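You operate a simulated robot arm through the tools that you are given. There is no shell and no other tool. Be economical: measure what you need, move in short steps, check, and stop when the job is done.

You are at the controls of a simulated robot arm. One attempt, no reset.

TASK
Put the matching letter in the open envelope, fold its flap down and sort it.
Fine: the letter that bears the envelope's room; flap down before sorting; the sorter slot of that room; leave the other letter.

It is judged by the outcome, as a careful person would: the job done as asked, and still so three seconds after it is handed in. It fails if anything else is knocked over, pushed out of place, dropped, spilled or broken. Flat cloth is picked up by pressing the open fingertips on it (5 to 10 N) and closing them slowly along it; thin cloth reads only 2 to 8 mm in the jaws.

THE ROBOT
A 6-joint arm with a two-finger gripper, fixed in place. Base frame: the origin is at the foot of the arm, x ahead of it, y to its left, z up; the work surface is at about z = 0.88. Lengths are in m, angles in degrees, forces in N, time in s.
Its first joint turns from -166.0 to 166.0 degrees. Payload 3.43 kg.
The TCP is the grasp point between the finger pads, 0.02 m short of the fingertips. In the tool frame z runs along the fingers and y along their closing line. The gripper opens to 0.19 m. The gripper's body begins 0.248 m behind the TCP.
Orientation is that of the tool frame in the base frame, as [roll, pitch, yaw] about the fixed x, y, z axes, in that order (R = Rz(yaw) Ry(pitch) Rx(roll)). With the fingers straight down and closing along the base's y, the tool's x points along the base's -x, its y along +y and its z along -z.

THE INTERFACE
- The arm moves only by the tool step_arm. Its argument "rows" is a list of rows, each an object of numbers (a shift or turn left out is 0, a gripper value left out holds the last): "x", "y", "z": the shift along the tool's x, y, z in m; "rx", "ry", "rz": the turn, a rotation vector about the tool's x, y, z in degrees; "jaw": the gripper command, from -1 (shut) to 1 (fully open), values between in proportion. In form: [{"x": .., "y": .., "z": .., "rx": .., "ry": .., "rz": .., "jaw": ..}, ...]. A call has 1 to 12 rows; each row is the pose to reach, as a shift and turn from the pose commanded when the call began, along the tool's axes at that moment. A row lasts 0.2 s, in which the tool goes at most 0.05 m and 8.6 degrees; a call with a longer step from one row to the next is refused whole, and so is a gripper value outside its range. A pose out of reach is approached as far as the arm can. The call stops where the force on the tool passes 90 N (or 10 N more than at its start, if that is more) or the arm is blocked; 0.2 s more then pass. The fingers move at their own pace (about 0.045 m/s each) and stop on an object; they squeeze with about 44 N. The grip force told is the motor's: it shows also when the fingers shut on nothing. Time passes only in rows, and 0.2 s behind the last, so rows that repeat a pose let the fingers close. It gives the time, the measured TCP pose, the force on the tool (base axes), the opening and the grip force at its end, in the units of the frame above (readings bear some noise), with the torque about the TCP (base axes, N m) and any sound that the robot's microphone picked up.
- Cameras (640 x 400 px; columns grow to the right, rows downward): "scene" is fixed at [0.2203, 0.502, 1.6524]; the picture's right is [-0.65, -0.76, 0.00], its down [-0.58, 0.50, -0.64] and it looks along [0.48, -0.42, -0.77] (base axes); focal length 277 px, centre (320, 200). "wrist" rides on the gripper at [0.07, -0.008, -0.288] in the tool frame; the picture's right is [0.12, 0.99, 0.00], its down [-0.96, 0.12, -0.25] and it looks along [-0.25, 0.03, 0.97] (tool axes); focal length 261 px, centre (320, 200). There is no depth. A picture from a camera that has moved, and an enlarged one, comes with that camera's place and axes in the base frame and with its lens.
- snapshot(camera): a new picture of that camera. No time passes.
- raise_lower(by): slides the trunk up (or, below 0, down) by that many m; the arm rides with it, the base frame stays. It gives what a move gives, with no picture.
- inspect(camera, box): a new picture of the part [left, top, right, bottom] of that camera's present view, enlarged. No time passes.
- sign_off(): hands the job in; it is judged then, once.

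Work in short steps. Places have to be worked out from the pictures, the camera data and where the tool is seen: move nearer, look again, correct. Check each grasp and each placing, and mend what went wrong. You have 120 turns and 68 pictures in all, those below and enlarged ones among them. Open the gripper and draw the arm clear of the work before you hand the job in, unless the task says otherwise; then end with one line.

The tools are called after "Emit:" by a JSON object that holds its "method" and its "body". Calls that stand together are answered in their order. step_arm: Moves the arm, as the interface text tells. Its arguments: {"type":"object","properties":{"rows":{"type":"array"}},"required":["rows"]} The other tools are called the same way: raise_lower (by) slides the trunk up or down; snapshot (camera) takes a picture; inspect (camera, box) takes an enlarged picture of a part of a camera's view; sign_off () hands the job in.

At the start:

```text
time_s: 0.0
eef_pos: [0.5729, 0.1391, 1.3371]
tcp_rot: [-179.9, 0.0, 180.0]
ft_force: [-0.1, 0.3, 0.6]
wrist_torque: [0.0, 0.02, -0.04]
width: 0.1899
grip_force: 0.1
trunk travel left (down, up): [-0.175, 0.065]
```

scene: 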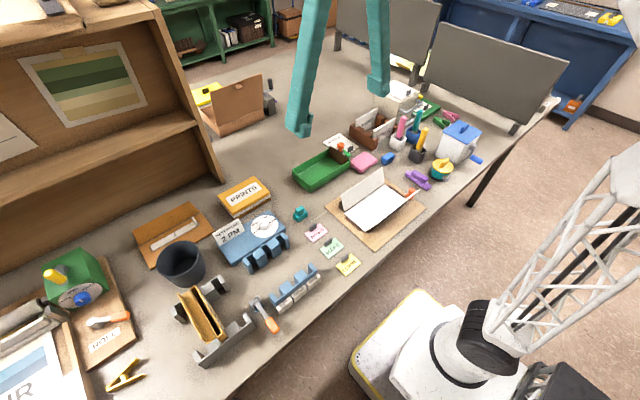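
wrist: 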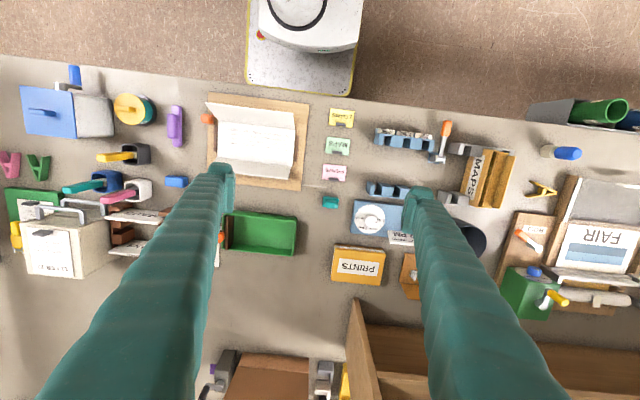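

The bench is cluttered; I'll enlarge the envelope/letters area and the sorter candidates first.

Emit:
{"method": "inspect", "body": {"camera": "wrist", "box": [180, 80, 380, 205]}}

Emit:
{"method": "inspect", "body": {"camera": "scene", "box": [280, 70, 490, 280]}}

Emit:
{"method": "inspect", "body": {"camera": "wrist", "box": [0, 60, 240, 290]}}

```text
3.20 times, centred on (280, 142) of wrist
camera zoom: at [0.5023, 0.1324, 1.6238], right [-0.12, 0.99, 0.0], down [0.96, 0.12, 0.25], along [0.25, 0.03, -0.97], focal length 834 px, centre (448, 384)
```

zoom: 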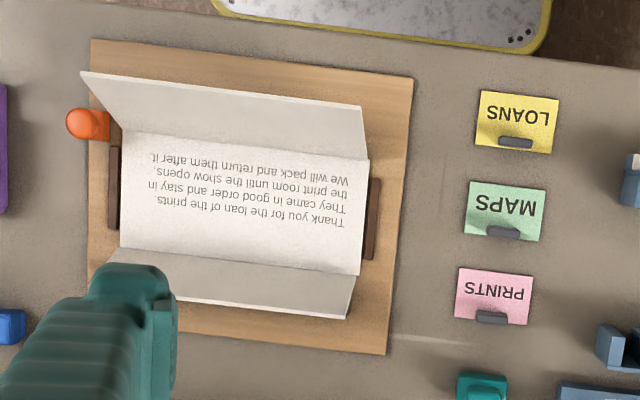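

```text
1.90 times, centred on (385, 175) of scene
camera zoom: at [0.2203, 0.502, 1.6524], right [-0.65, -0.76, 0.0], down [-0.58, 0.5, -0.64], along [0.48, -0.42, -0.77], focal length 528 px, centre (196, 248)
```

zoom: 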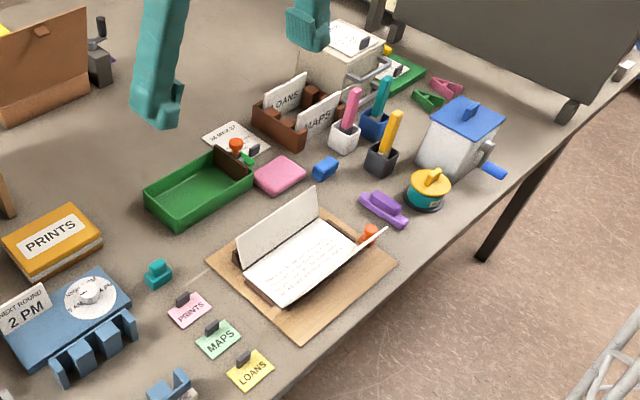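

```text
1.74 times, centred on (120, 175) of wrist
camera zoom: at [0.5023, 0.1324, 1.6238], right [-0.12, 0.99, 0.0], down [0.96, 0.12, 0.25], along [0.25, 0.03, -0.97], focal length 453 px, centre (668, 244)
```

zoom: 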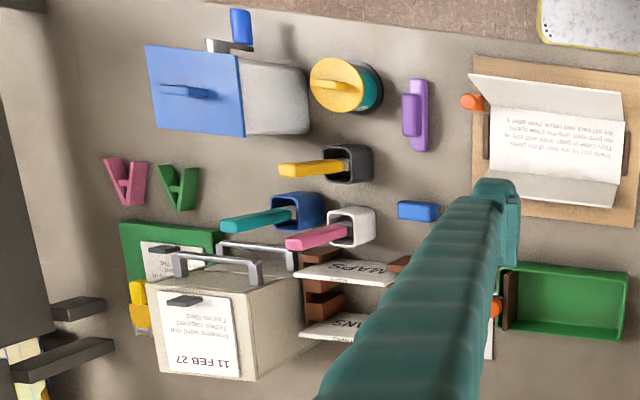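

Next, the rest of the bench: the envelope-like brown thing, the wooden slot box and the right side.

Emit:
{"method": "inspect", "body": {"camera": "wrist", "box": [320, 90, 640, 290]}}

Emit:
{"method": "inspect", "body": {"camera": "scene", "box": [120, 50, 330, 180]}}

Emit:
{"method": "inspect", "body": {"camera": "scene", "box": [110, 170, 370, 370]}}

Emit:
{"method": "inspect", "body": {"camera": "scene", "box": [300, 80, 440, 190]}}

```text
2.00 times, centred on (480, 190) of wrist
camera zoom: at [0.5023, 0.1324, 1.6238], right [-0.12, 0.99, 0.0], down [0.96, 0.12, 0.25], along [0.25, 0.03, -0.97], focal length 521 px, centre (0, 220)
```

zoom: 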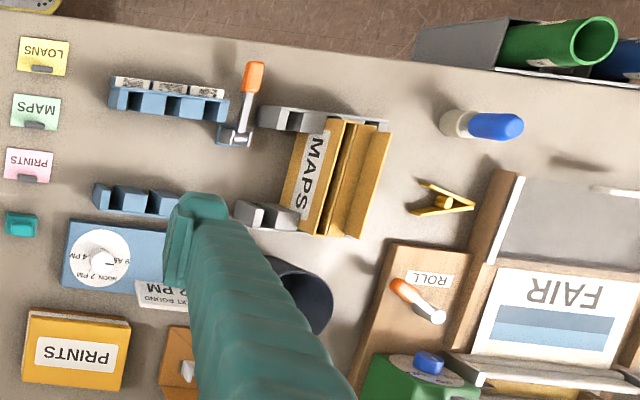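

```text
3.05 times, centred on (225, 115) of scene
camera zoom: at [0.2203, 0.502, 1.6524], right [-0.65, -0.76, 0.0], down [-0.58, 0.5, -0.64], along [0.48, -0.42, -0.77], focal length 844 px, centre (610, 459)
```

zoom: 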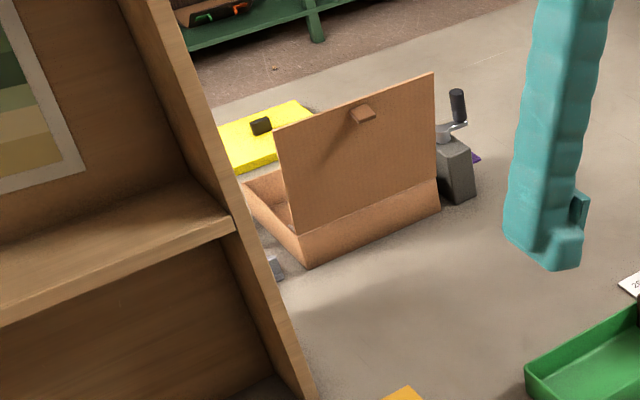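

```text
2.00 times, centred on (240, 270) of scene
camera zoom: at [0.2203, 0.502, 1.6524], right [-0.65, -0.76, 0.0], down [-0.58, 0.5, -0.64], along [0.48, -0.42, -0.77], focal length 554 px, centre (480, 60)
```

zoom: 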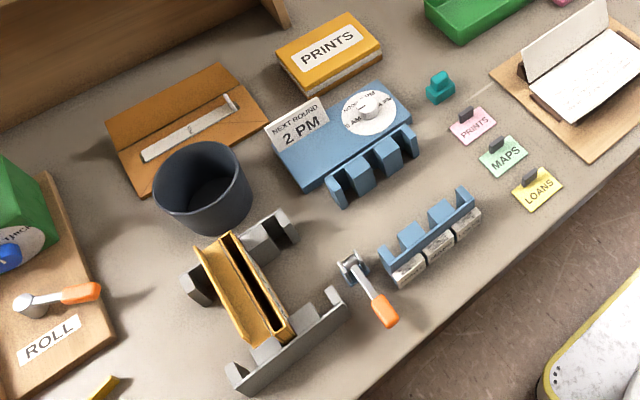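

```text
3.64 times, centred on (370, 135) of scene
camera zoom: at [0.2203, 0.502, 1.6524], right [-0.65, -0.76, 0.0], down [-0.58, 0.5, -0.64], along [0.48, -0.42, -0.77], focal length 1008 px, centre (138, 436)
```

zoom: 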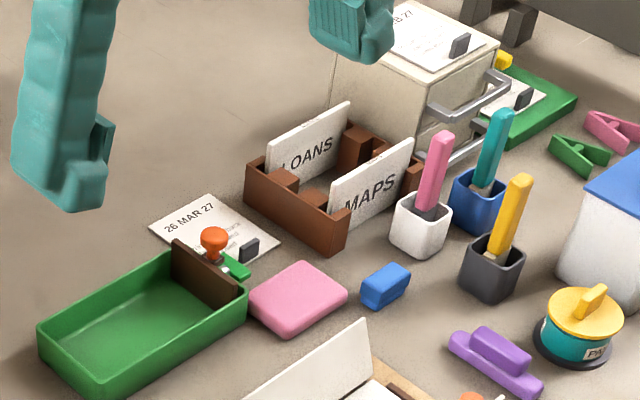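

The gold MAPS pouch in grey holders looks like the open envelope, and the paired blue combs look like the sorter. I enlarge these to read the labels.

Emit:
{"method": "inspect", "body": {"camera": "wrist", "box": [360, 110, 530, 216]}}

Emit:
{"method": "inspect", "body": {"camera": "scene", "box": [165, 250, 330, 370]}}

```text
3.76 times, centred on (445, 163) of wrist
camera zoom: at [0.5023, 0.1324, 1.6238], right [-0.12, 0.99, 0.0], down [0.96, 0.12, 0.25], along [0.25, 0.03, -0.97], focal length 981 px, centre (-151, 339)
```

zoom: 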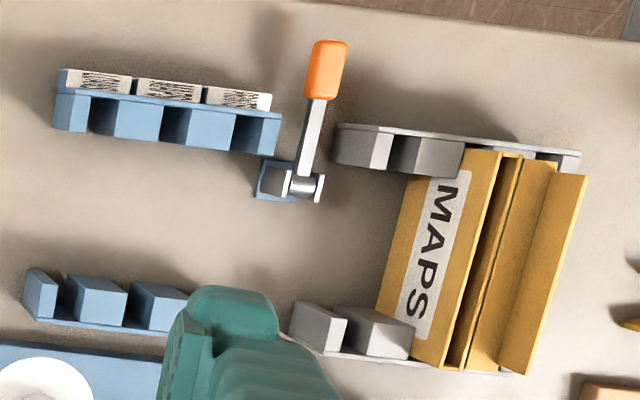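

```text
3.33 times, centred on (248, 310) of scene
camera zoom: at [0.2203, 0.502, 1.6524], right [-0.65, -0.76, 0.0], down [-0.58, 0.5, -0.64], along [0.48, -0.42, -0.77], focal length 924 px, centre (562, -167)
```

zoom: 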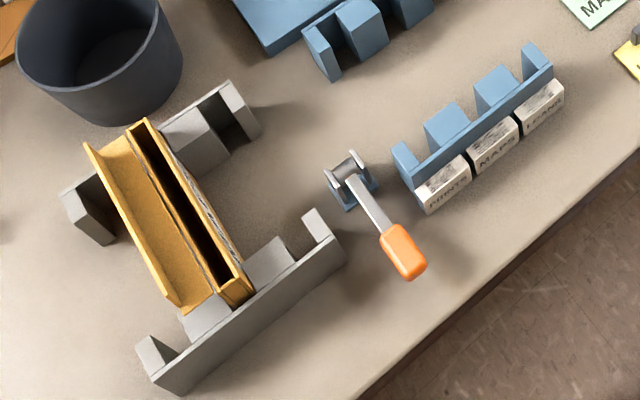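

I place the MAPS envelope near (0.56, 0.54), the letter rack near (0.73, -0.28), and the sorter labels read PRINTS / MAPS / LOANS. I move above the envelope for a closer look.

Emit:
{"method": "step_arm", "body": {"rows": [{"y": 0.045, "z": 0.01}, {"y": 0.09, "z": 0.02}, {"x": -0.01, "y": 0.13, "z": 0.03}, {"x": -0.02, "y": 0.17, "z": 0.04}, {"x": -0.03, "y": 0.21, "z": 0.05}, {"x": -0.04, "y": 0.25, "z": 0.06}, {"x": -0.05, "y": 0.29, "z": 0.07}, {"x": -0.06, "y": 0.33, "z": 0.08}, {"x": -0.07, "y": 0.37, "z": 0.09}, {"x": -0.07, "y": 0.4, "z": 0.1}, {"x": -0.07, "y": 0.4, "z": 0.1}]}}

Emit:
{"method": "snapshot", "body": {"camera": "wrist"}}

```text
time_s: 2.4
eef_pos: [0.6413, 0.542, 1.2375]
tcp_rot: [-180.0, 0.1, -180.0]
ft_force: [0.0, 0.5, -0.4]
wrist_torque: [-0.11, 0.06, -0.02]
width: 0.19
grip_force: 0.1
trunk travel left (down, up): [-0.175, 0.065]
```

```text
56 pictures are left
camera wrist: at [0.5711, 0.5332, 1.5237], right [-0.12, 0.99, 0.0], down [0.96, 0.11, 0.25], along [0.25, 0.03, -0.97], focal length 261 px, centre (320, 200)
```

wrist: 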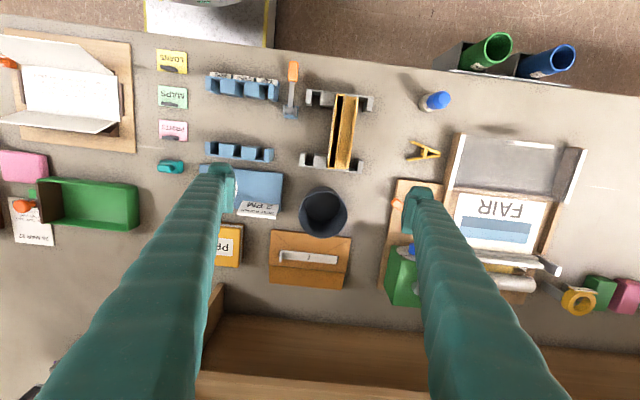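

Good overhead view of the envelope between the finger tips; I enlarge it.

Emit:
{"method": "inspect", "body": {"camera": "wrist", "box": [285, 80, 395, 190]}}

Emit:
{"method": "inspect", "body": {"camera": "wrist", "box": [190, 55, 310, 175]}}

Emit:
{"method": "inspect", "body": {"camera": "scene", "box": [160, 250, 280, 370]}}

```text
3.64 times, centred on (340, 135) of wrist
camera zoom: at [0.5711, 0.5332, 1.5237], right [-0.12, 0.99, 0.0], down [0.96, 0.11, 0.25], along [0.25, 0.03, -0.97], focal length 948 px, centre (247, 436)
```

zoom: 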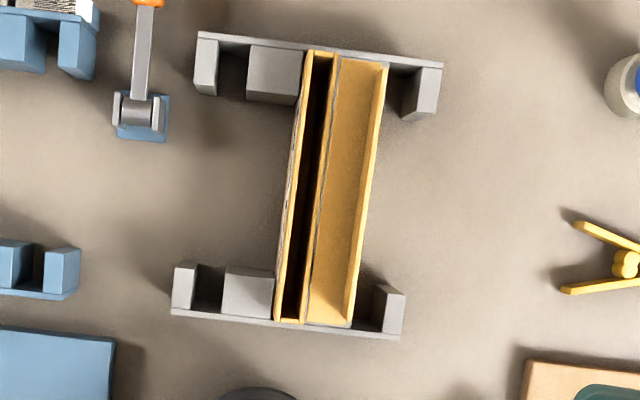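

```text
3.33 times, centred on (250, 115) of wrist
camera zoom: at [0.5711, 0.5332, 1.5237], right [-0.12, 0.99, 0.0], down [0.96, 0.11, 0.25], along [0.25, 0.03, -0.97], focal length 869 px, centre (553, 483)
```

zoom: 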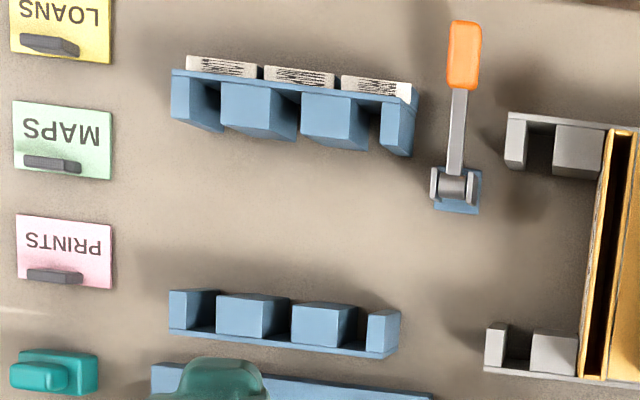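

```text
3.33 times, centred on (220, 310) of scene
camera zoom: at [0.2203, 0.502, 1.6524], right [-0.65, -0.76, 0.0], down [-0.58, 0.5, -0.64], along [0.48, -0.42, -0.77], focal length 924 px, centre (653, -167)
```

zoom: 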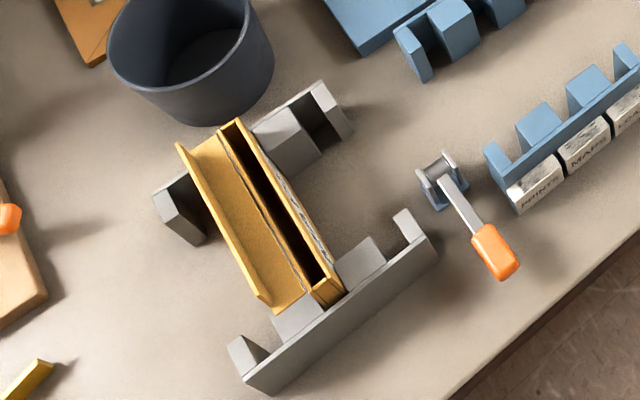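

The envelope stands along x: top about z 0.97, from x 0.495 to 0.64, y about 0.565, with the flap hanging open on the +y side. Now I go to look at the letter rack.

Emit:
{"method": "step_arm", "body": {"rows": [{"y": -0.048}, {"y": -0.096}, {"y": -0.144}, {"y": -0.192}, {"y": -0.24}, {"y": -0.288}, {"y": -0.336}, {"y": -0.384}, {"y": -0.432}, {"y": -0.48}, {"x": -0.01, "y": -0.528}, {"x": -0.02, "y": -0.57}]}}

Emit:
{"method": "step_arm", "body": {"rows": [{"x": -0.02, "y": -0.04}, {"x": -0.04, "y": -0.08}, {"x": -0.06, "y": -0.12}, {"x": -0.08, "y": -0.16}, {"x": -0.1, "y": -0.2}, {"x": -0.12, "y": -0.24}, {"x": -0.12, "y": -0.24}]}}

Emit:
{"method": "snapshot", "body": {"camera": "wrist"}}

```text
time_s: 5.0
eef_pos: [0.6621, -0.029, 1.2352]
tcp_rot: [180.0, 0.1, -179.9]
ft_force: [0.4, 0.8, 0.2]
wrist_torque: [-0.16, -0.07, -0.03]
width: 0.1901
grip_force: 0.0
trunk travel left (down, up): [-0.175, 0.065]
```

```text
time_s: 6.6
eef_pos: [0.7832, -0.2691, 1.2374]
tcp_rot: [179.9, -0.1, 180.0]
ft_force: [1.3, -0.7, -1.1]
wrist_torque: [0.04, 0.12, -0.01]
width: 0.1899
grip_force: 0.2
trunk travel left (down, up): [-0.175, 0.065]
```

```text
52 pictures are left
camera wrist: at [0.7133, -0.2774, 1.5229], right [-0.12, 0.99, 0.0], down [0.96, 0.12, 0.25], along [0.24, 0.03, -0.97], focal length 261 px, centre (320, 200)
```

wrist: 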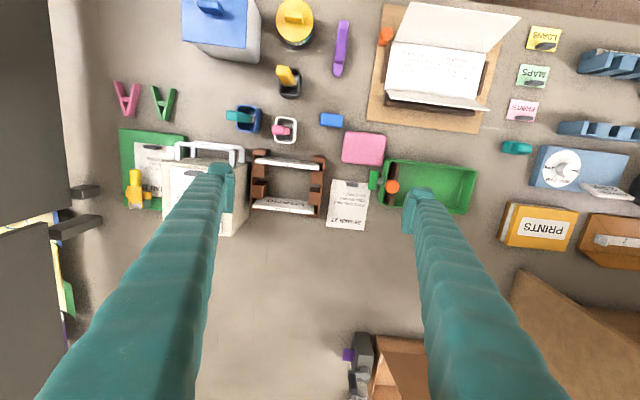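

The rack sits between two objects; the MAPS card is the -x one. Enlarging to measure.

Emit:
{"method": "inspect", "body": {"camera": "wrist", "box": [235, 135, 345, 225]}}

Emit:
{"method": "inspect", "body": {"camera": "scene", "box": [340, 80, 440, 160]}}

```text
4.44 times, centred on (290, 180) of wrist
camera zoom: at [0.7133, -0.2774, 1.5229], right [-0.12, 0.99, 0.0], down [0.96, 0.12, 0.25], along [0.24, 0.03, -0.97], focal length 1158 px, centre (453, 289)
```

zoom: 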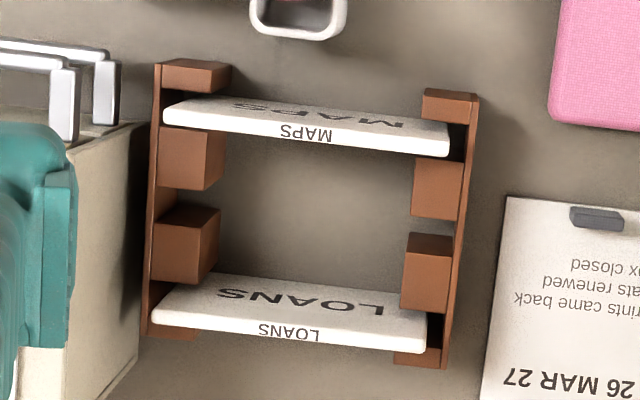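

```text
5.00 times, centred on (390, 120) of scene
camera zoom: at [0.2203, 0.502, 1.6524], right [-0.65, -0.76, 0.0], down [-0.58, 0.5, -0.64], along [0.48, -0.42, -0.77], focal length 1386 px, centre (-30, 600)
```

zoom: 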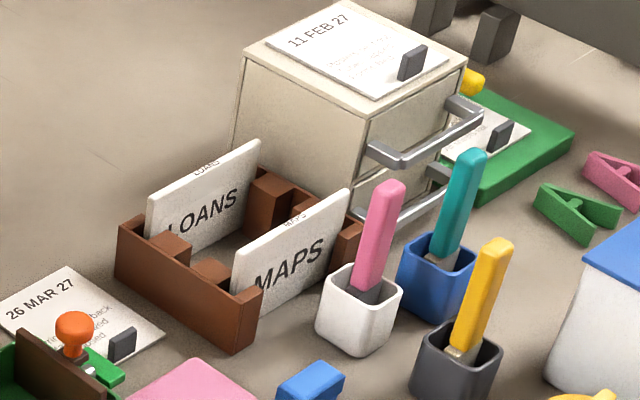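

The MAPS letter is at about (0.783, -0.340), top z 0.96, aligned with y, 0.14 long. I turn the tool 90° so it closes along x, move above the letter and part-close the jaws.

Emit:
{"method": "step_arm", "body": {"rows": [{"rz": 8.2, "y": -0.007, "jaw": -0.55}, {"rz": 16.4, "y": -0.014}, {"rz": 24.6, "y": -0.021}, {"rz": 32.8, "y": -0.028}, {"rz": 41, "y": -0.035, "z": 0.01}, {"rz": 49.2, "y": -0.042, "z": 0.02}, {"rz": 57.4, "y": -0.049, "z": 0.03}, {"rz": 65.6, "y": -0.056, "z": 0.04}, {"rz": 73.8, "y": -0.063, "z": 0.05}, {"rz": 82, "y": -0.07, "z": 0.06}, {"rz": 90, "y": -0.071, "z": 0.07}, {"rz": 90, "y": -0.071, "z": 0.07}]}}

Emit:
{"method": "snapshot", "body": {"camera": "wrist"}}

```text
time_s: 9.2
eef_pos: [0.7818, -0.3417, 1.1659]
tcp_rot: [179.9, 0.1, 90.0]
ft_force: [0.3, -0.9, 0.7]
wrist_torque: [0.01, 0.0, 0.0]
width: 0.0428
grip_force: 0.1
trunk travel left (down, up): [-0.175, 0.065]
```

```text
49 pictures are left
camera wrist: at [0.7745, -0.2703, 1.4537], right [0.99, 0.12, 0.0], down [0.11, -0.96, 0.25], along [0.03, -0.25, -0.97], focal length 261 px, centre (320, 200)
```

wrist: 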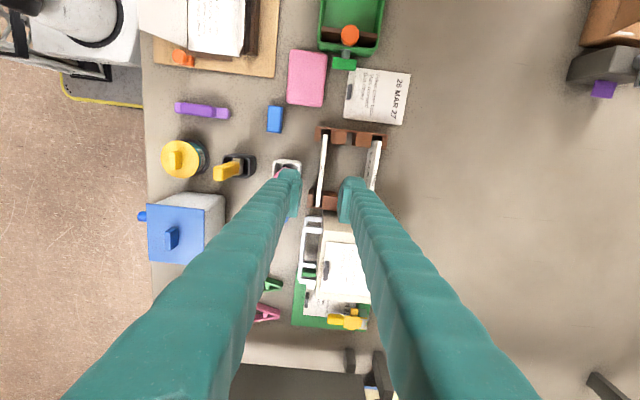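

The letter lies on the jaw centreline (x≈0.783). I narrow the jaws and descend partway, then check clearance to the pink pen.

Emit:
{"method": "step_arm", "body": {"rows": [{"z": 0.03, "jaw": -0.68}, {"z": 0.06}, {"z": 0.09}, {"z": 0.12}, {"z": 0.12}]}}

Emit:
{"method": "inspect", "body": {"camera": "wrist", "box": [240, 90, 400, 240]}}

Emit:
{"method": "inspect", "body": {"camera": "scene", "box": [340, 60, 440, 160]}}

```text
time_s: 10.4
eef_pos: [0.7834, -0.3414, 1.048]
tcp_rot: [179.9, 0.1, 89.9]
ft_force: [-0.5, -0.1, -0.1]
wrist_torque: [0.02, 0.01, 0.01]
width: 0.03
grip_force: 0.0
trunk travel left (down, up): [-0.175, 0.065]
```

```text
2.67 times, centred on (320, 165) of wrist
camera zoom: at [0.7749, -0.2695, 1.3337], right [0.99, 0.12, 0.0], down [0.12, -0.96, 0.25], along [0.03, -0.25, -0.97], focal length 695 px, centre (320, 293)
```

zoom: 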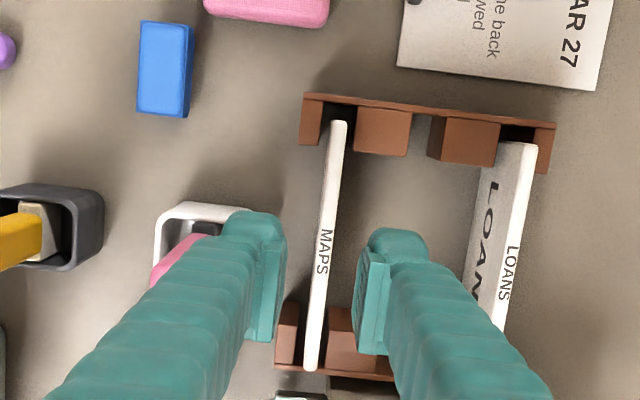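

```text
4.00 times, centred on (390, 110) of scene
camera zoom: at [0.2203, 0.502, 1.6524], right [-0.65, -0.76, 0.0], down [-0.58, 0.5, -0.64], along [0.48, -0.42, -0.77], focal length 1108 px, centre (40, 560)
```

zoom: 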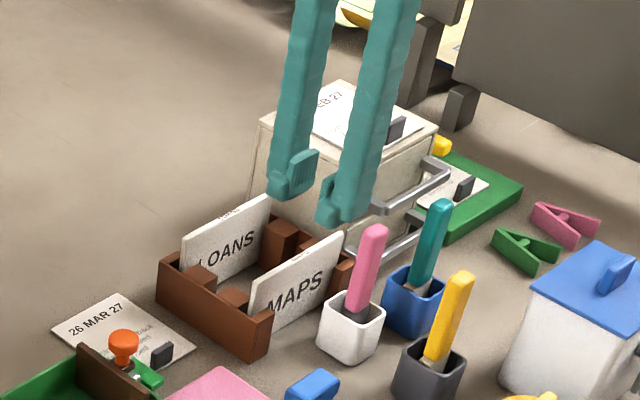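

Clear of the pen by about 4 cm, and the grasp is centred. I descend so the tips overlap the letter's top about 12 mm and close.

Emit:
{"method": "step_arm", "body": {"rows": [{"z": 0.03}, {"z": 0.06}, {"z": 0.08}, {"z": 0.08, "jaw": -0.8}, {"z": 0.08, "jaw": -1}, {"z": 0.08, "jaw": -1}, {"z": 0.08, "jaw": -1}]}}

Emit:
{"method": "inspect", "body": {"camera": "scene", "box": [340, 60, 440, 160]}}

```text
time_s: 12.0
eef_pos: [0.7824, -0.3424, 0.9656]
tcp_rot: [-179.9, 0.0, 89.9]
ft_force: [-0.1, 0.4, -0.1]
wrist_torque: [0.03, 0.0, -0.02]
width: 0.0059
grip_force: 40.2
trunk travel left (down, up): [-0.175, 0.065]
```

```text
4.00 times, centred on (390, 110) of scene
camera zoom: at [0.2203, 0.502, 1.6524], right [-0.65, -0.76, 0.0], down [-0.58, 0.5, -0.64], along [0.48, -0.42, -0.77], focal length 1108 px, centre (40, 560)
```

zoom: 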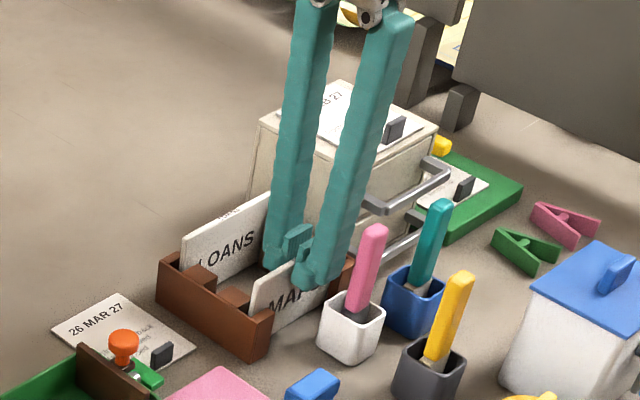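

Gripped: 5.9 mm thick card at 40 N. I lift it straight up slowly.

Emit:
{"method": "step_arm", "body": {"rows": [{"z": -0.02}, {"z": -0.04}, {"z": -0.06}, {"z": -0.09}, {"z": -0.12}, {"z": -0.16}, {"z": -0.2}, {"z": -0.235}, {"z": -0.235}]}}

Emit:
{"method": "snapshot", "body": {"camera": "scene"}}

```text
time_s: 14.0
eef_pos: [0.783, -0.3416, 1.2019]
tcp_rot: [180.0, 0.1, 90.1]
ft_force: [-0.6, -0.5, -0.6]
wrist_torque: [0.03, 0.03, 0.0]
width: 0.0062
grip_force: 39.8
trunk travel left (down, up): [-0.175, 0.065]
```

```text
45 pictures are left
```

scene: 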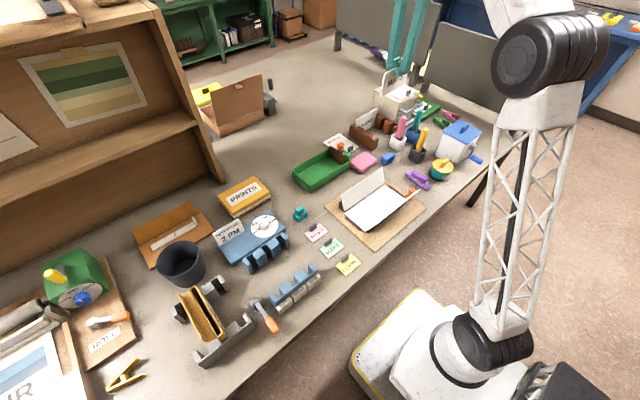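

The letter is up cleanly and LOANS is undisturbed. I carry it toward the envelope, turning back to close along y on the way.

Emit:
{"method": "step_arm", "body": {"rows": [{"x": 0.046, "y": -0.01, "rz": -7.5}, {"x": 0.092, "y": -0.02, "rz": -15}, {"x": 0.138, "y": -0.03, "rz": -22.5}, {"x": 0.184, "y": -0.04, "rz": -30}, {"x": 0.23, "y": -0.05, "rz": -37.5}, {"x": 0.276, "y": -0.06, "rz": -45}, {"x": 0.322, "y": -0.07, "rz": -52.5}, {"x": 0.368, "y": -0.08, "rz": -60}, {"x": 0.414, "y": -0.09, "rz": -67.5}, {"x": 0.46, "y": -0.1, "rz": -75}, {"x": 0.506, "y": -0.11, "rz": -82.5}, {"x": 0.552, "y": -0.12, "rz": -90}]}}

Emit:
{"method": "step_arm", "body": {"rows": [{"x": 0.012, "y": 0.046}, {"x": 0.024, "y": 0.092}, {"x": 0.036, "y": 0.138}, {"x": 0.048, "y": 0.184}, {"x": 0.06, "y": 0.23}, {"x": 0.072, "y": 0.276}, {"x": 0.084, "y": 0.322}, {"x": 0.096, "y": 0.353}, {"x": 0.096, "y": 0.353}]}}

Emit:
{"method": "snapshot", "body": {"camera": "wrist"}}

```text
time_s: 16.6
eef_pos: [0.663, 0.2126, 1.2025]
tcp_rot: [-180.0, -0.1, -179.9]
ft_force: [0.0, -0.6, -0.6]
wrist_torque: [0.21, 0.02, 0.03]
width: 0.0062
grip_force: 40.1
trunk travel left (down, up): [-0.175, 0.065]
```

```text
time_s: 18.6
eef_pos: [0.5651, 0.5642, 1.2005]
tcp_rot: [-179.9, 0.0, 180.0]
ft_force: [0.6, 0.6, -1.3]
wrist_torque: [-0.06, 0.04, -0.01]
width: 0.006
grip_force: 40.0
trunk travel left (down, up): [-0.175, 0.065]
```

```text
44 pictures are left
camera wrist: at [0.4964, 0.5563, 1.4886], right [-0.12, 0.99, 0.0], down [0.96, 0.12, 0.25], along [0.25, 0.03, -0.97], focal length 261 px, centre (320, 200)
```

wrist: 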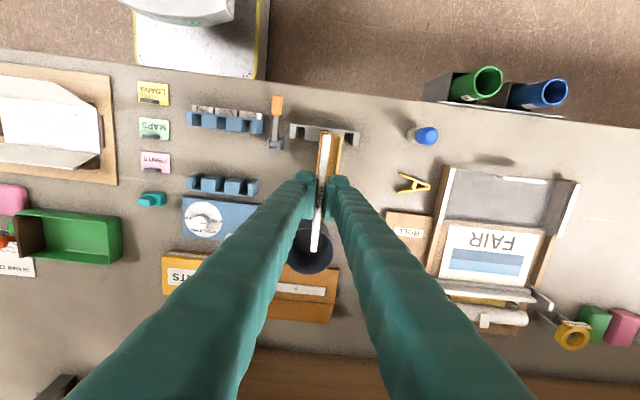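

The letter is above the envelope, parallel to it. I enlarge to compare the slot with the letter's edge.

Emit:
{"method": "inspect", "body": {"camera": "wrist", "box": [270, 110, 380, 260]}}

Emit:
{"method": "inspect", "body": {"camera": "scene", "box": [130, 220, 290, 380]}}

```text
2.67 times, centred on (325, 185) of wrist
camera zoom: at [0.4964, 0.5563, 1.4886], right [-0.12, 0.99, 0.0], down [0.96, 0.12, 0.25], along [0.25, 0.03, -0.97], focal length 695 px, centre (307, 240)
```

zoom: 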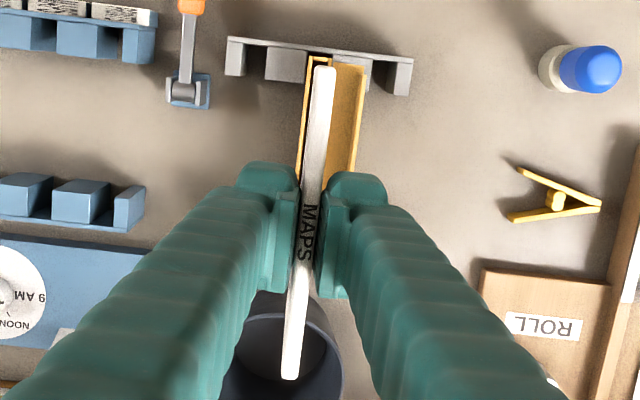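

```text
2.50 times, centred on (210, 300) of scene
camera zoom: at [0.2203, 0.502, 1.6524], right [-0.65, -0.76, 0.0], down [-0.58, 0.5, -0.64], along [0.48, -0.42, -0.77], focal length 693 px, centre (595, -50)
```

zoom: 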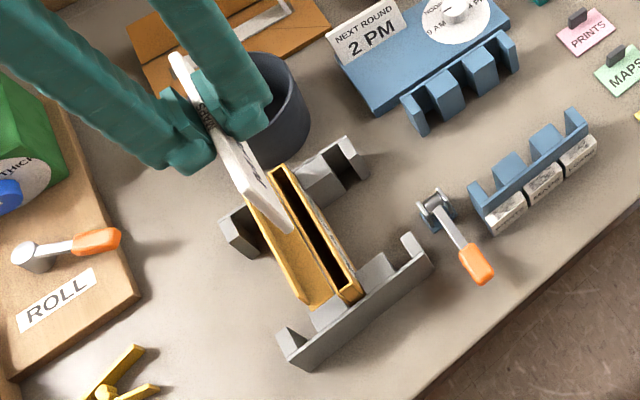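

I need the slot's position precisely, so I shift the letter aside 8 cm in -y and take a tight zoom.

Emit:
{"method": "step_arm", "body": {"rows": [{"y": -0.04}, {"y": -0.08}, {"y": -0.08}]}}

Emit:
{"method": "snapshot", "body": {"camera": "wrist"}}

```text
time_s: 19.4
eef_pos: [0.5661, 0.4834, 1.2016]
tcp_rot: [180.0, 0.0, -180.0]
ft_force: [0.1, -0.3, 0.2]
wrist_torque: [0.06, -0.03, 0.01]
width: 0.0062
grip_force: 39.3
trunk travel left (down, up): [-0.175, 0.065]
```

```text
41 pictures are left
camera wrist: at [0.4954, 0.4753, 1.4882], right [-0.12, 0.99, 0.0], down [0.96, 0.12, 0.25], along [0.25, 0.03, -0.97], focal length 261 px, centre (320, 200)
```

wrist: 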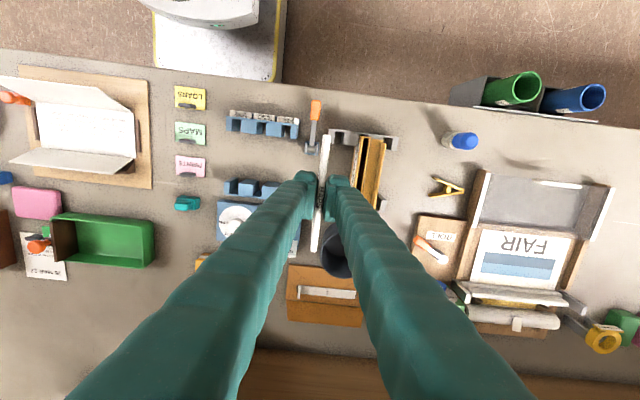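

The finger hides the far end; I shift +x 10 cm so the envelope is fully in the clear part of the view.

Emit:
{"method": "step_arm", "body": {"rows": [{"x": -0.04}, {"x": -0.08}, {"x": -0.1}, {"x": -0.1}]}}

Emit:
{"method": "inspect", "body": {"camera": "wrist", "box": [325, 70, 405, 150]}}

```text
time_s: 20.4
eef_pos: [0.667, 0.4829, 1.201]
tcp_rot: [180.0, 0.0, 179.9]
ft_force: [0.3, -0.7, -0.4]
wrist_torque: [-0.05, 0.06, -0.01]
width: 0.0062
grip_force: 40.2
trunk travel left (down, up): [-0.175, 0.065]
```

```text
5.00 times, centred on (365, 110) of wrist
camera zoom: at [0.5965, 0.4758, 1.4879], right [-0.12, 0.99, 0.0], down [0.96, 0.12, 0.25], along [0.25, 0.03, -0.97], focal length 1303 px, centre (95, 650)
```

zoom: 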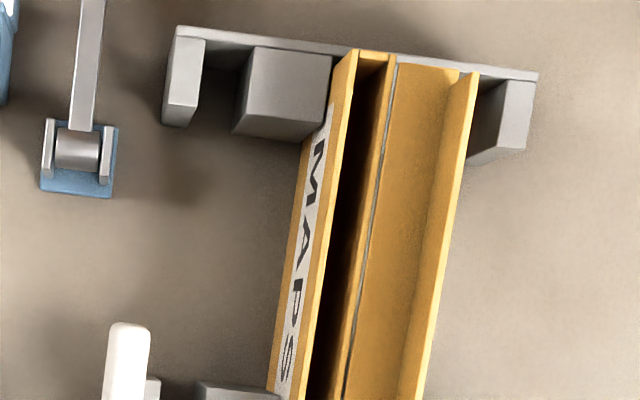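

Emit:
{"method": "inspect", "body": {"camera": "wrist", "box": [372, 75, 412, 115]}}

Emit:
{"method": "inspect", "body": {"camera": "wrist", "box": [360, 120, 400, 160]}}

```text
10.00 times, centred on (392, 95) of wrist
camera zoom: at [0.5965, 0.4758, 1.4879], right [-0.12, 0.99, 0.0], down [0.96, 0.12, 0.25], along [0.25, 0.03, -0.97], focal length 2606 px, centre (-400, 1250)
```

zoom: 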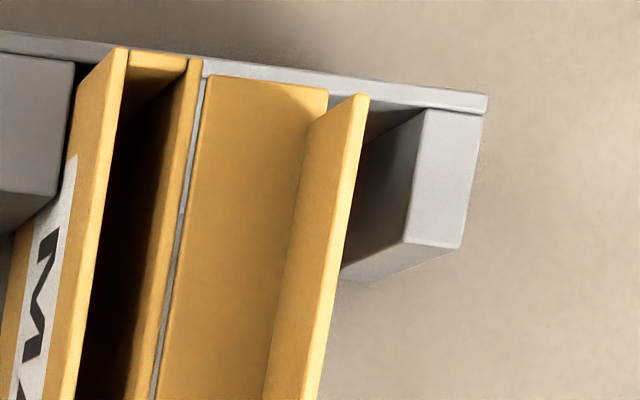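

```text
10.00 times, centred on (380, 140) of wrist
camera zoom: at [0.5965, 0.4758, 1.4879], right [-0.12, 0.99, 0.0], down [0.96, 0.12, 0.25], along [0.25, 0.03, -0.97], focal length 2606 px, centre (-280, 800)
```

zoom: 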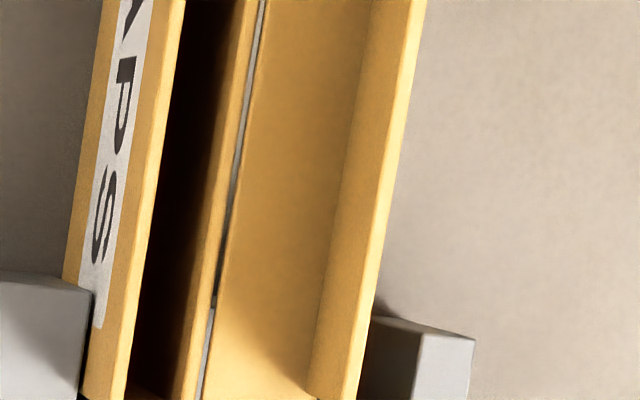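

Opening is about 12 mm wide for a 6 mm card, centred at y≈0.5645, x 0.4955–0.638. I align the TCP to (0.5675, 0.5645) and lower until the letter is just above.

Emit:
{"method": "step_arm", "body": {"rows": [{"x": 0.04, "y": 0.03}, {"x": 0.08, "y": 0.06}, {"x": 0.0995, "y": 0.0816}, {"x": 0.0995, "y": 0.0816, "z": 0.04}, {"x": 0.0995, "y": 0.0816, "z": 0.08}, {"x": 0.0995, "y": 0.0816, "z": 0.12}, {"x": 0.0995, "y": 0.0816, "z": 0.13}, {"x": 0.0995, "y": 0.0816, "z": 0.13}]}}

Emit:
{"method": "inspect", "body": {"camera": "wrist", "box": [280, 70, 380, 270]}}

Emit:
{"method": "inspect", "body": {"camera": "scene", "box": [160, 250, 270, 370]}}

```text
time_s: 22.2
eef_pos: [0.5661, 0.5662, 1.0709]
tcp_rot: [180.0, -0.1, -180.0]
ft_force: [0.6, -0.3, -0.3]
wrist_torque: [0.01, 0.01, 0.0]
width: 0.0062
grip_force: 39.8
trunk travel left (down, up): [-0.175, 0.065]
```

```text
2.00 times, centred on (330, 170) of wrist
camera zoom: at [0.4971, 0.559, 1.3583], right [-0.12, 0.99, 0.0], down [0.96, 0.12, 0.25], along [0.25, 0.03, -0.97], focal length 521 px, centre (300, 260)
```

zoom: 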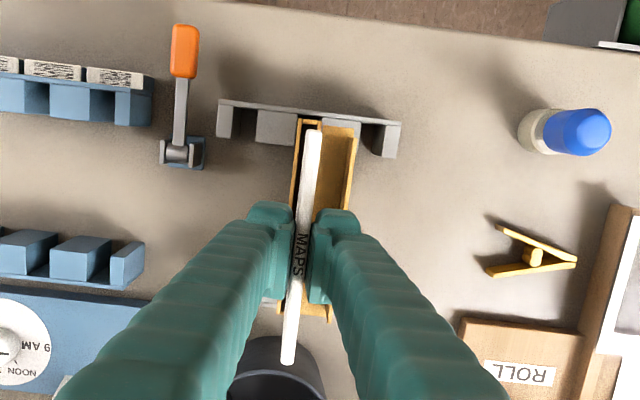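

```text
3.33 times, centred on (215, 310) of scene
camera zoom: at [0.2203, 0.502, 1.6524], right [-0.65, -0.76, 0.0], down [-0.58, 0.5, -0.64], along [0.48, -0.42, -0.77], focal length 924 px, centre (670, -167)
```

zoom: 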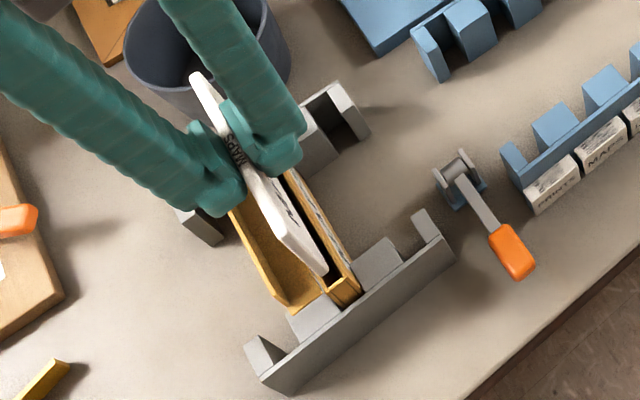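

Alignment looks good. I lower to where the bottom edge is right at the rim and look again.

Emit:
{"method": "step_arm", "body": {"rows": [{"z": 0.006}, {"z": 0.012}, {"z": 0.012}]}}

Emit:
{"method": "inspect", "body": {"camera": "wrist", "box": [295, 105, 365, 165]}}

Emit:
{"method": "inspect", "body": {"camera": "scene", "box": [190, 290, 250, 350]}}

```text
time_s: 23.0
eef_pos: [0.5676, 0.5655, 1.0601]
tcp_rot: [-180.0, 0.1, -180.0]
ft_force: [0.2, -0.3, 0.0]
wrist_torque: [-0.03, -0.02, 0.04]
width: 0.0062
grip_force: 40.0
trunk travel left (down, up): [-0.175, 0.065]
```

```text
6.67 times, centred on (330, 135) of wrist
camera zoom: at [0.4974, 0.5586, 1.347], right [-0.12, 0.99, 0.0], down [0.96, 0.12, 0.25], along [0.25, 0.03, -0.97], focal length 1738 px, centre (253, 633)
```

zoom: 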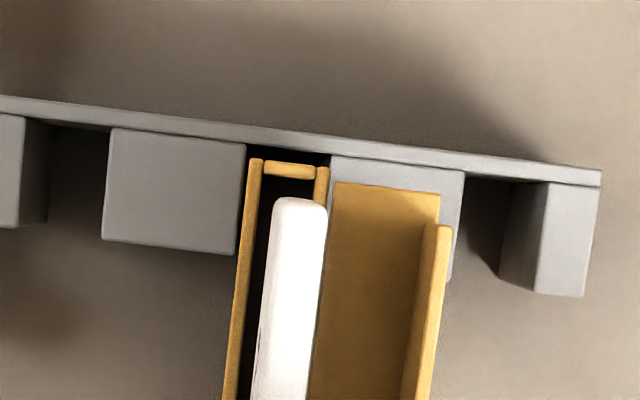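

```text
6.67 times, centred on (220, 320) of scene
camera zoom: at [0.2203, 0.502, 1.6524], right [-0.65, -0.76, 0.0], down [-0.58, 0.5, -0.64], along [0.48, -0.42, -0.77], focal length 1847 px, centre (987, -600)
```

zoom: 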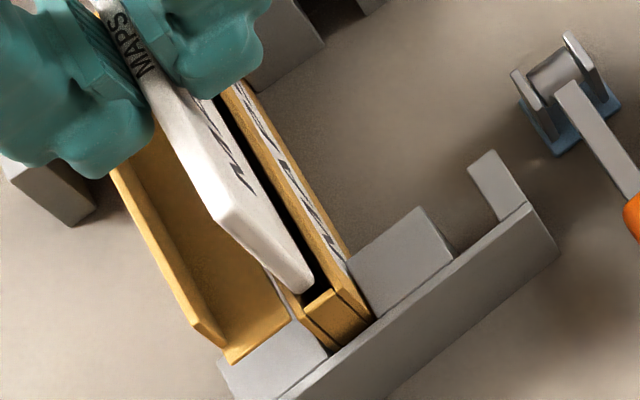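

The letter is about 1 mm too far in +y and 2 mm too far in +x; I correct and lower 2 cm, watching the force.

Emit:
{"method": "step_arm", "body": {"rows": [{"x": 0.002, "y": -0.0013}, {"x": 0.002, "y": -0.0013, "z": 0.008}, {"x": 0.002, "y": -0.0013, "z": 0.016}, {"x": 0.002, "y": -0.0013, "z": 0.022}, {"x": 0.002, "y": -0.0013, "z": 0.022}]}}

Emit:
{"method": "inspect", "body": {"camera": "wrist", "box": [295, 95, 365, 155]}}

Emit:
{"method": "inspect", "body": {"camera": "scene", "box": [180, 280, 250, 350]}}

```text
time_s: 24.2
eef_pos: [0.5643, 0.5646, 1.0377]
tcp_rot: [180.0, 0.0, -179.9]
ft_force: [-0.6, -0.3, -0.5]
wrist_torque: [0.02, -0.02, 0.0]
width: 0.0061
grip_force: 40.6
trunk travel left (down, up): [-0.175, 0.065]
```

```text
6.67 times, centred on (330, 125) of wrist
camera zoom: at [0.4949, 0.5572, 1.3249], right [-0.12, 0.99, 0.0], down [0.96, 0.12, 0.25], along [0.25, 0.03, -0.97], focal length 1738 px, centre (253, 700)
```

zoom: 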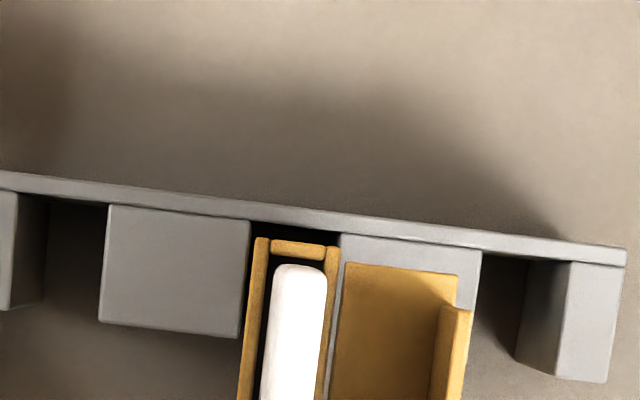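

```text
5.71 times, centred on (215, 315) of scene
camera zoom: at [0.2203, 0.502, 1.6524], right [-0.65, -0.76, 0.0], down [-0.58, 0.5, -0.64], along [0.48, -0.42, -0.77], focal length 1583 px, centre (920, -457)
```

zoom: 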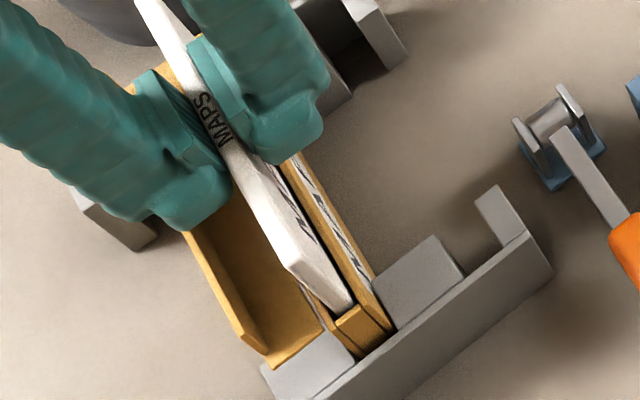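

It is entering the pocket with no contact force. I lower on until the fingertips are just above the rim and flap.

Emit:
{"method": "step_arm", "body": {"rows": [{"z": 0.01}, {"z": 0.02}, {"z": 0.03}, {"z": 0.037}, {"z": 0.037}]}}

Emit:
{"method": "inspect", "body": {"camera": "scene", "box": [180, 270, 260, 350]}}

```text
time_s: 25.4
eef_pos: [0.564, 0.5672, 1.0112]
tcp_rot: [179.3, 0.7, -180.0]
ft_force: [-10.7, 0.1, 46.3]
wrist_torque: [1.22, 0.34, 0.3]
width: 0.0062
grip_force: 39.9
trunk travel left (down, up): [-0.175, 0.065]
stopped in row 5: the force on the tool passed its limit at 108 N (the readings are from after the stop); the commanded pose is now the measured one
```

```text
5.00 times, centred on (220, 310) of scene
camera zoom: at [0.2203, 0.502, 1.6524], right [-0.65, -0.76, 0.0], down [-0.58, 0.5, -0.64], along [0.48, -0.42, -0.77], focal length 1386 px, centre (820, -350)
```

zoom: 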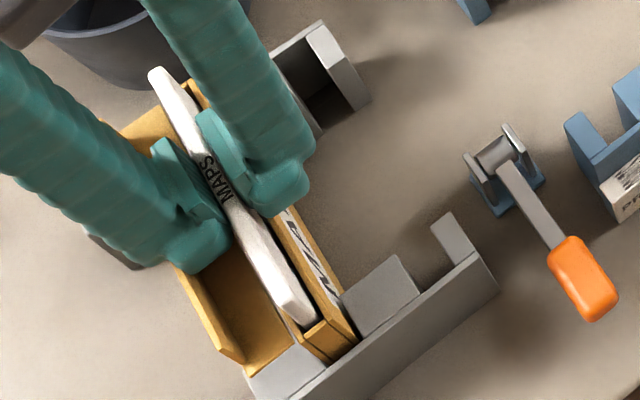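

The +y finger pressed on the raised lip of the flap (contact offset about +26 mm in y). I back up 6 mm, undo the tilt, and check before releasing.

Emit:
{"method": "step_arm", "body": {"rows": [{"z": -0.003, "y": -0.001, "rx": 0.35, "ry": 0.35}, {"z": -0.006, "y": -0.002, "rx": 0.7, "ry": 0.7}, {"z": -0.006, "y": -0.002, "rx": 0.7, "ry": 0.7}]}}

Emit:
{"method": "inspect", "body": {"camera": "wrist", "box": [280, 80, 380, 240]}}

```text
time_s: 26.2
eef_pos: [0.5661, 0.5653, 1.0122]
tcp_rot: [-179.9, -0.3, -180.0]
ft_force: [-4.2, 6.3, 28.8]
wrist_torque: [0.94, 0.0, 0.14]
width: 0.006
grip_force: 40.6
trunk travel left (down, up): [-0.175, 0.065]
```

```text
2.50 times, centred on (330, 160) of wrist
camera zoom: at [0.4969, 0.558, 1.3002], right [-0.12, 0.99, 0.0], down [0.96, 0.12, 0.24], along [0.24, 0.03, -0.97], focal length 652 px, centre (295, 300)
```

zoom: 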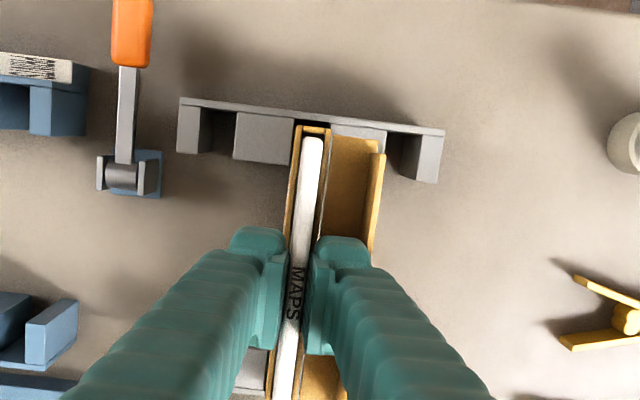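

There is still 29 N of upward contact at z 1.012, so I raise another 7 mm.

Emit:
{"method": "step_arm", "body": {"rows": [{"z": -0.004}, {"z": -0.007}, {"z": -0.007}]}}

Emit:
{"method": "inspect", "body": {"camera": "scene", "box": [180, 270, 260, 350]}}

```text
time_s: 27.0
eef_pos: [0.5657, 0.5658, 1.0193]
tcp_rot: [-179.8, -0.4, 179.9]
ft_force: [-0.4, 0.3, -0.5]
wrist_torque: [0.0, 0.05, -0.03]
width: 0.0062
grip_force: 39.8
trunk travel left (down, up): [-0.175, 0.065]
```

```text
5.00 times, centred on (220, 310) of scene
camera zoom: at [0.2203, 0.502, 1.6524], right [-0.65, -0.76, 0.0], down [-0.58, 0.5, -0.64], along [0.48, -0.42, -0.77], focal length 1386 px, centre (820, -350)
```

zoom: 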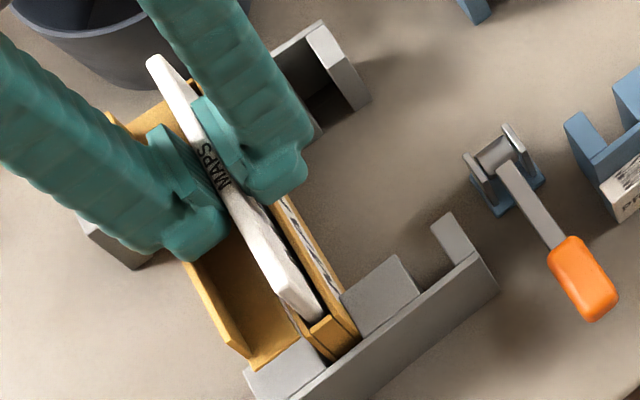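

Free of contact, with the letter about 3 cm inside the pocket. I open slightly so it drops down into the pocket.

Emit:
{"method": "step_arm", "body": {"rows": [{"jaw": -0.9}, {"jaw": -0.85}, {"jaw": -0.8}, {"jaw": -0.75}, {"jaw": -0.75}]}}

Emit:
{"method": "inspect", "body": {"camera": "scene", "box": [180, 270, 260, 350]}}

```text
time_s: 28.2
eef_pos: [0.5653, 0.5659, 1.0197]
tcp_rot: [-179.8, -0.3, -179.9]
ft_force: [0.1, -4.4, 0.8]
wrist_torque: [-0.08, 0.01, 0.0]
width: 0.0214
grip_force: 0.0
trunk travel left (down, up): [-0.175, 0.065]
```

```text
5.00 times, centred on (220, 310) of scene
camera zoom: at [0.2203, 0.502, 1.6524], right [-0.65, -0.76, 0.0], down [-0.58, 0.5, -0.64], along [0.48, -0.42, -0.77], focal length 1386 px, centre (820, -350)
```

zoom: 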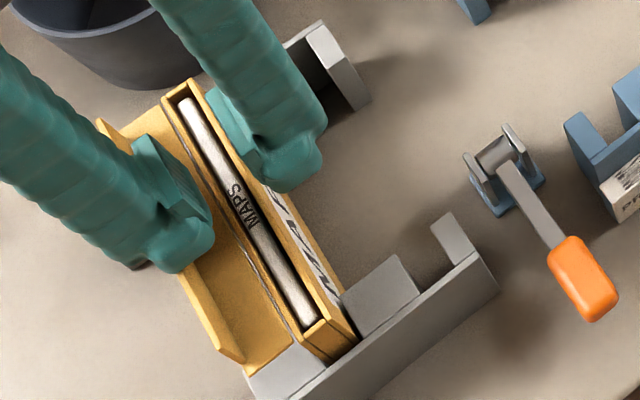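

The letter dropped fully into the pocket and its top is below the rim. I rise clear, close the jaws, then tilt the tool 45° from the +y side to see under the flap.

Emit:
{"method": "step_arm", "body": {"rows": [{"z": -0.03}, {"z": -0.07}, {"z": -0.11}, {"z": -0.15}, {"z": -0.18, "jaw": -1}, {"z": -0.18}]}}

Emit:
{"method": "step_arm", "body": {"rows": [{"y": 0.03, "rx": 8}, {"y": 0.06, "rx": 16}, {"y": 0.09, "rx": 24, "z": 0.01}, {"y": 0.12, "rx": 32, "z": 0.02}, {"y": 0.14, "rx": 40, "z": 0.03}, {"y": 0.14, "rx": 45, "z": 0.04}, {"y": 0.14, "rx": 45, "z": 0.04}]}}

Emit:
{"method": "snapshot", "body": {"camera": "wrist"}}

```text
time_s: 29.6
eef_pos: [0.5669, 0.5674, 1.2002]
tcp_rot: [-179.8, -0.3, -180.0]
ft_force: [-0.1, 0.5, -0.2]
wrist_torque: [0.01, -0.01, 0.01]
width: 0.0001
grip_force: 25.6
trunk travel left (down, up): [-0.175, 0.065]
```

```text
time_s: 30.9
eef_pos: [0.5439, 0.5896, 1.0301]
tcp_rot: [-142.9, 3.3, -177.6]
ft_force: [-9.5, 11.2, 30.7]
wrist_torque: [0.48, 0.79, -0.12]
width: 0.0
grip_force: 34.5
out of reach, approached as far as the arm can: row 2, 3, 4, 5, 6
trunk travel left (down, up): [-0.175, 0.065]
stopped in row 6: the force on the tool passed its limit at 132 N (the readings are from after the stop); the commanded pose is now the measured one
```

```text
27 pictures are left
camera wrist: at [0.4531, 0.7528, 1.2601], right [-0.12, 0.79, -0.61], down [0.94, 0.28, 0.18], along [0.32, -0.55, -0.77], focal length 261 px, centre (320, 200)
```

wrist: 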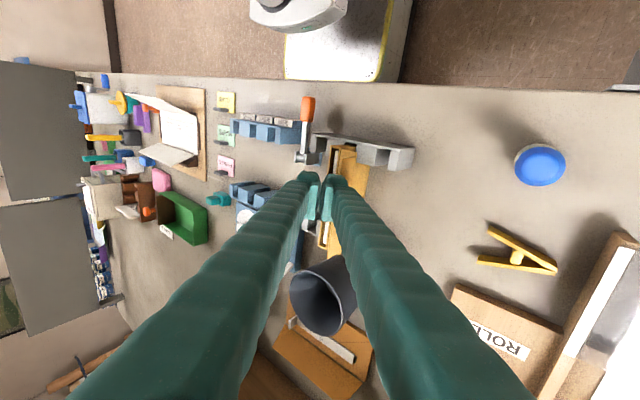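

The tilted pose was out of reach and the arm sagged into contact at z 1.03. I look at the scene before backing off.

Emit:
{"method": "snapshot", "body": {"camera": "scene"}}

```text
26 pictures are left
```

scene: 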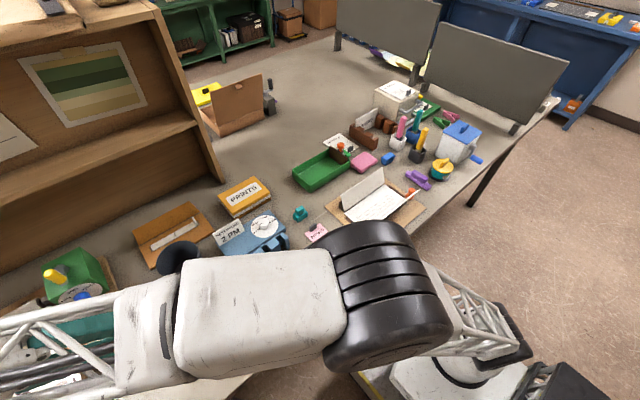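

Contact point works out to be the flap's lip under the fingertip. I lift straight up (base z) while undoing the tilt.

Emit:
{"method": "step_arm", "body": {"rows": [{"z": -0.016, "y": -0.012}, {"z": -0.04, "y": -0.03}, {"z": -0.064, "y": -0.048, "rx": -4}, {"z": -0.088, "y": -0.066, "rx": -12}, {"z": -0.112, "y": -0.084, "rx": -20}, {"z": -0.128, "y": -0.096, "rx": -28}, {"z": -0.136, "y": -0.102, "rx": -37}, {"z": -0.136, "y": -0.102, "rx": -37}]}}

Emit:
{"method": "snapshot", "body": {"camera": "wrist"}}

```text
refused: row 7 steps farther than a row can; nothing moved
```

```text
25 pictures are left
camera wrist: at [0.4531, 0.7528, 1.2601], right [-0.12, 0.79, -0.61], down [0.94, 0.28, 0.18], along [0.32, -0.55, -0.77], focal length 261 px, centre (320, 200)
```

wrist: 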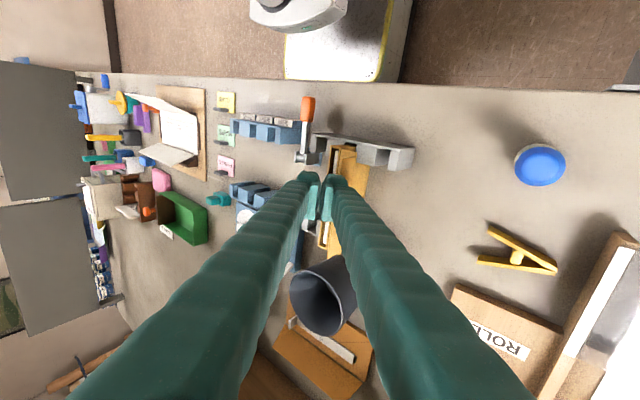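

One row turned 9°, over the limit; I send it again with smaller turns.

Emit:
{"method": "step_arm", "body": {"rows": [{"z": -0.016, "y": -0.012}, {"z": -0.04, "y": -0.03}, {"z": -0.064, "y": -0.048, "rx": -5}, {"z": -0.088, "y": -0.066, "rx": -13}, {"z": -0.112, "y": -0.084, "rx": -21}, {"z": -0.128, "y": -0.096, "rx": -29}, {"z": -0.136, "y": -0.102, "rx": -37}, {"z": -0.136, "y": -0.102, "rx": -37}]}}

```text
time_s: 32.8
eef_pos: [0.534, 0.5911, 1.1978]
tcp_rot: [-180.0, 3.4, -177.5]
ft_force: [0.0, -0.2, 0.5]
wrist_torque: [0.14, -0.01, 0.03]
width: 0.0
grip_force: 34.4
out of reach, approached as far as the arm can: row 1, 2, 3
trunk travel left (down, up): [-0.175, 0.065]
```

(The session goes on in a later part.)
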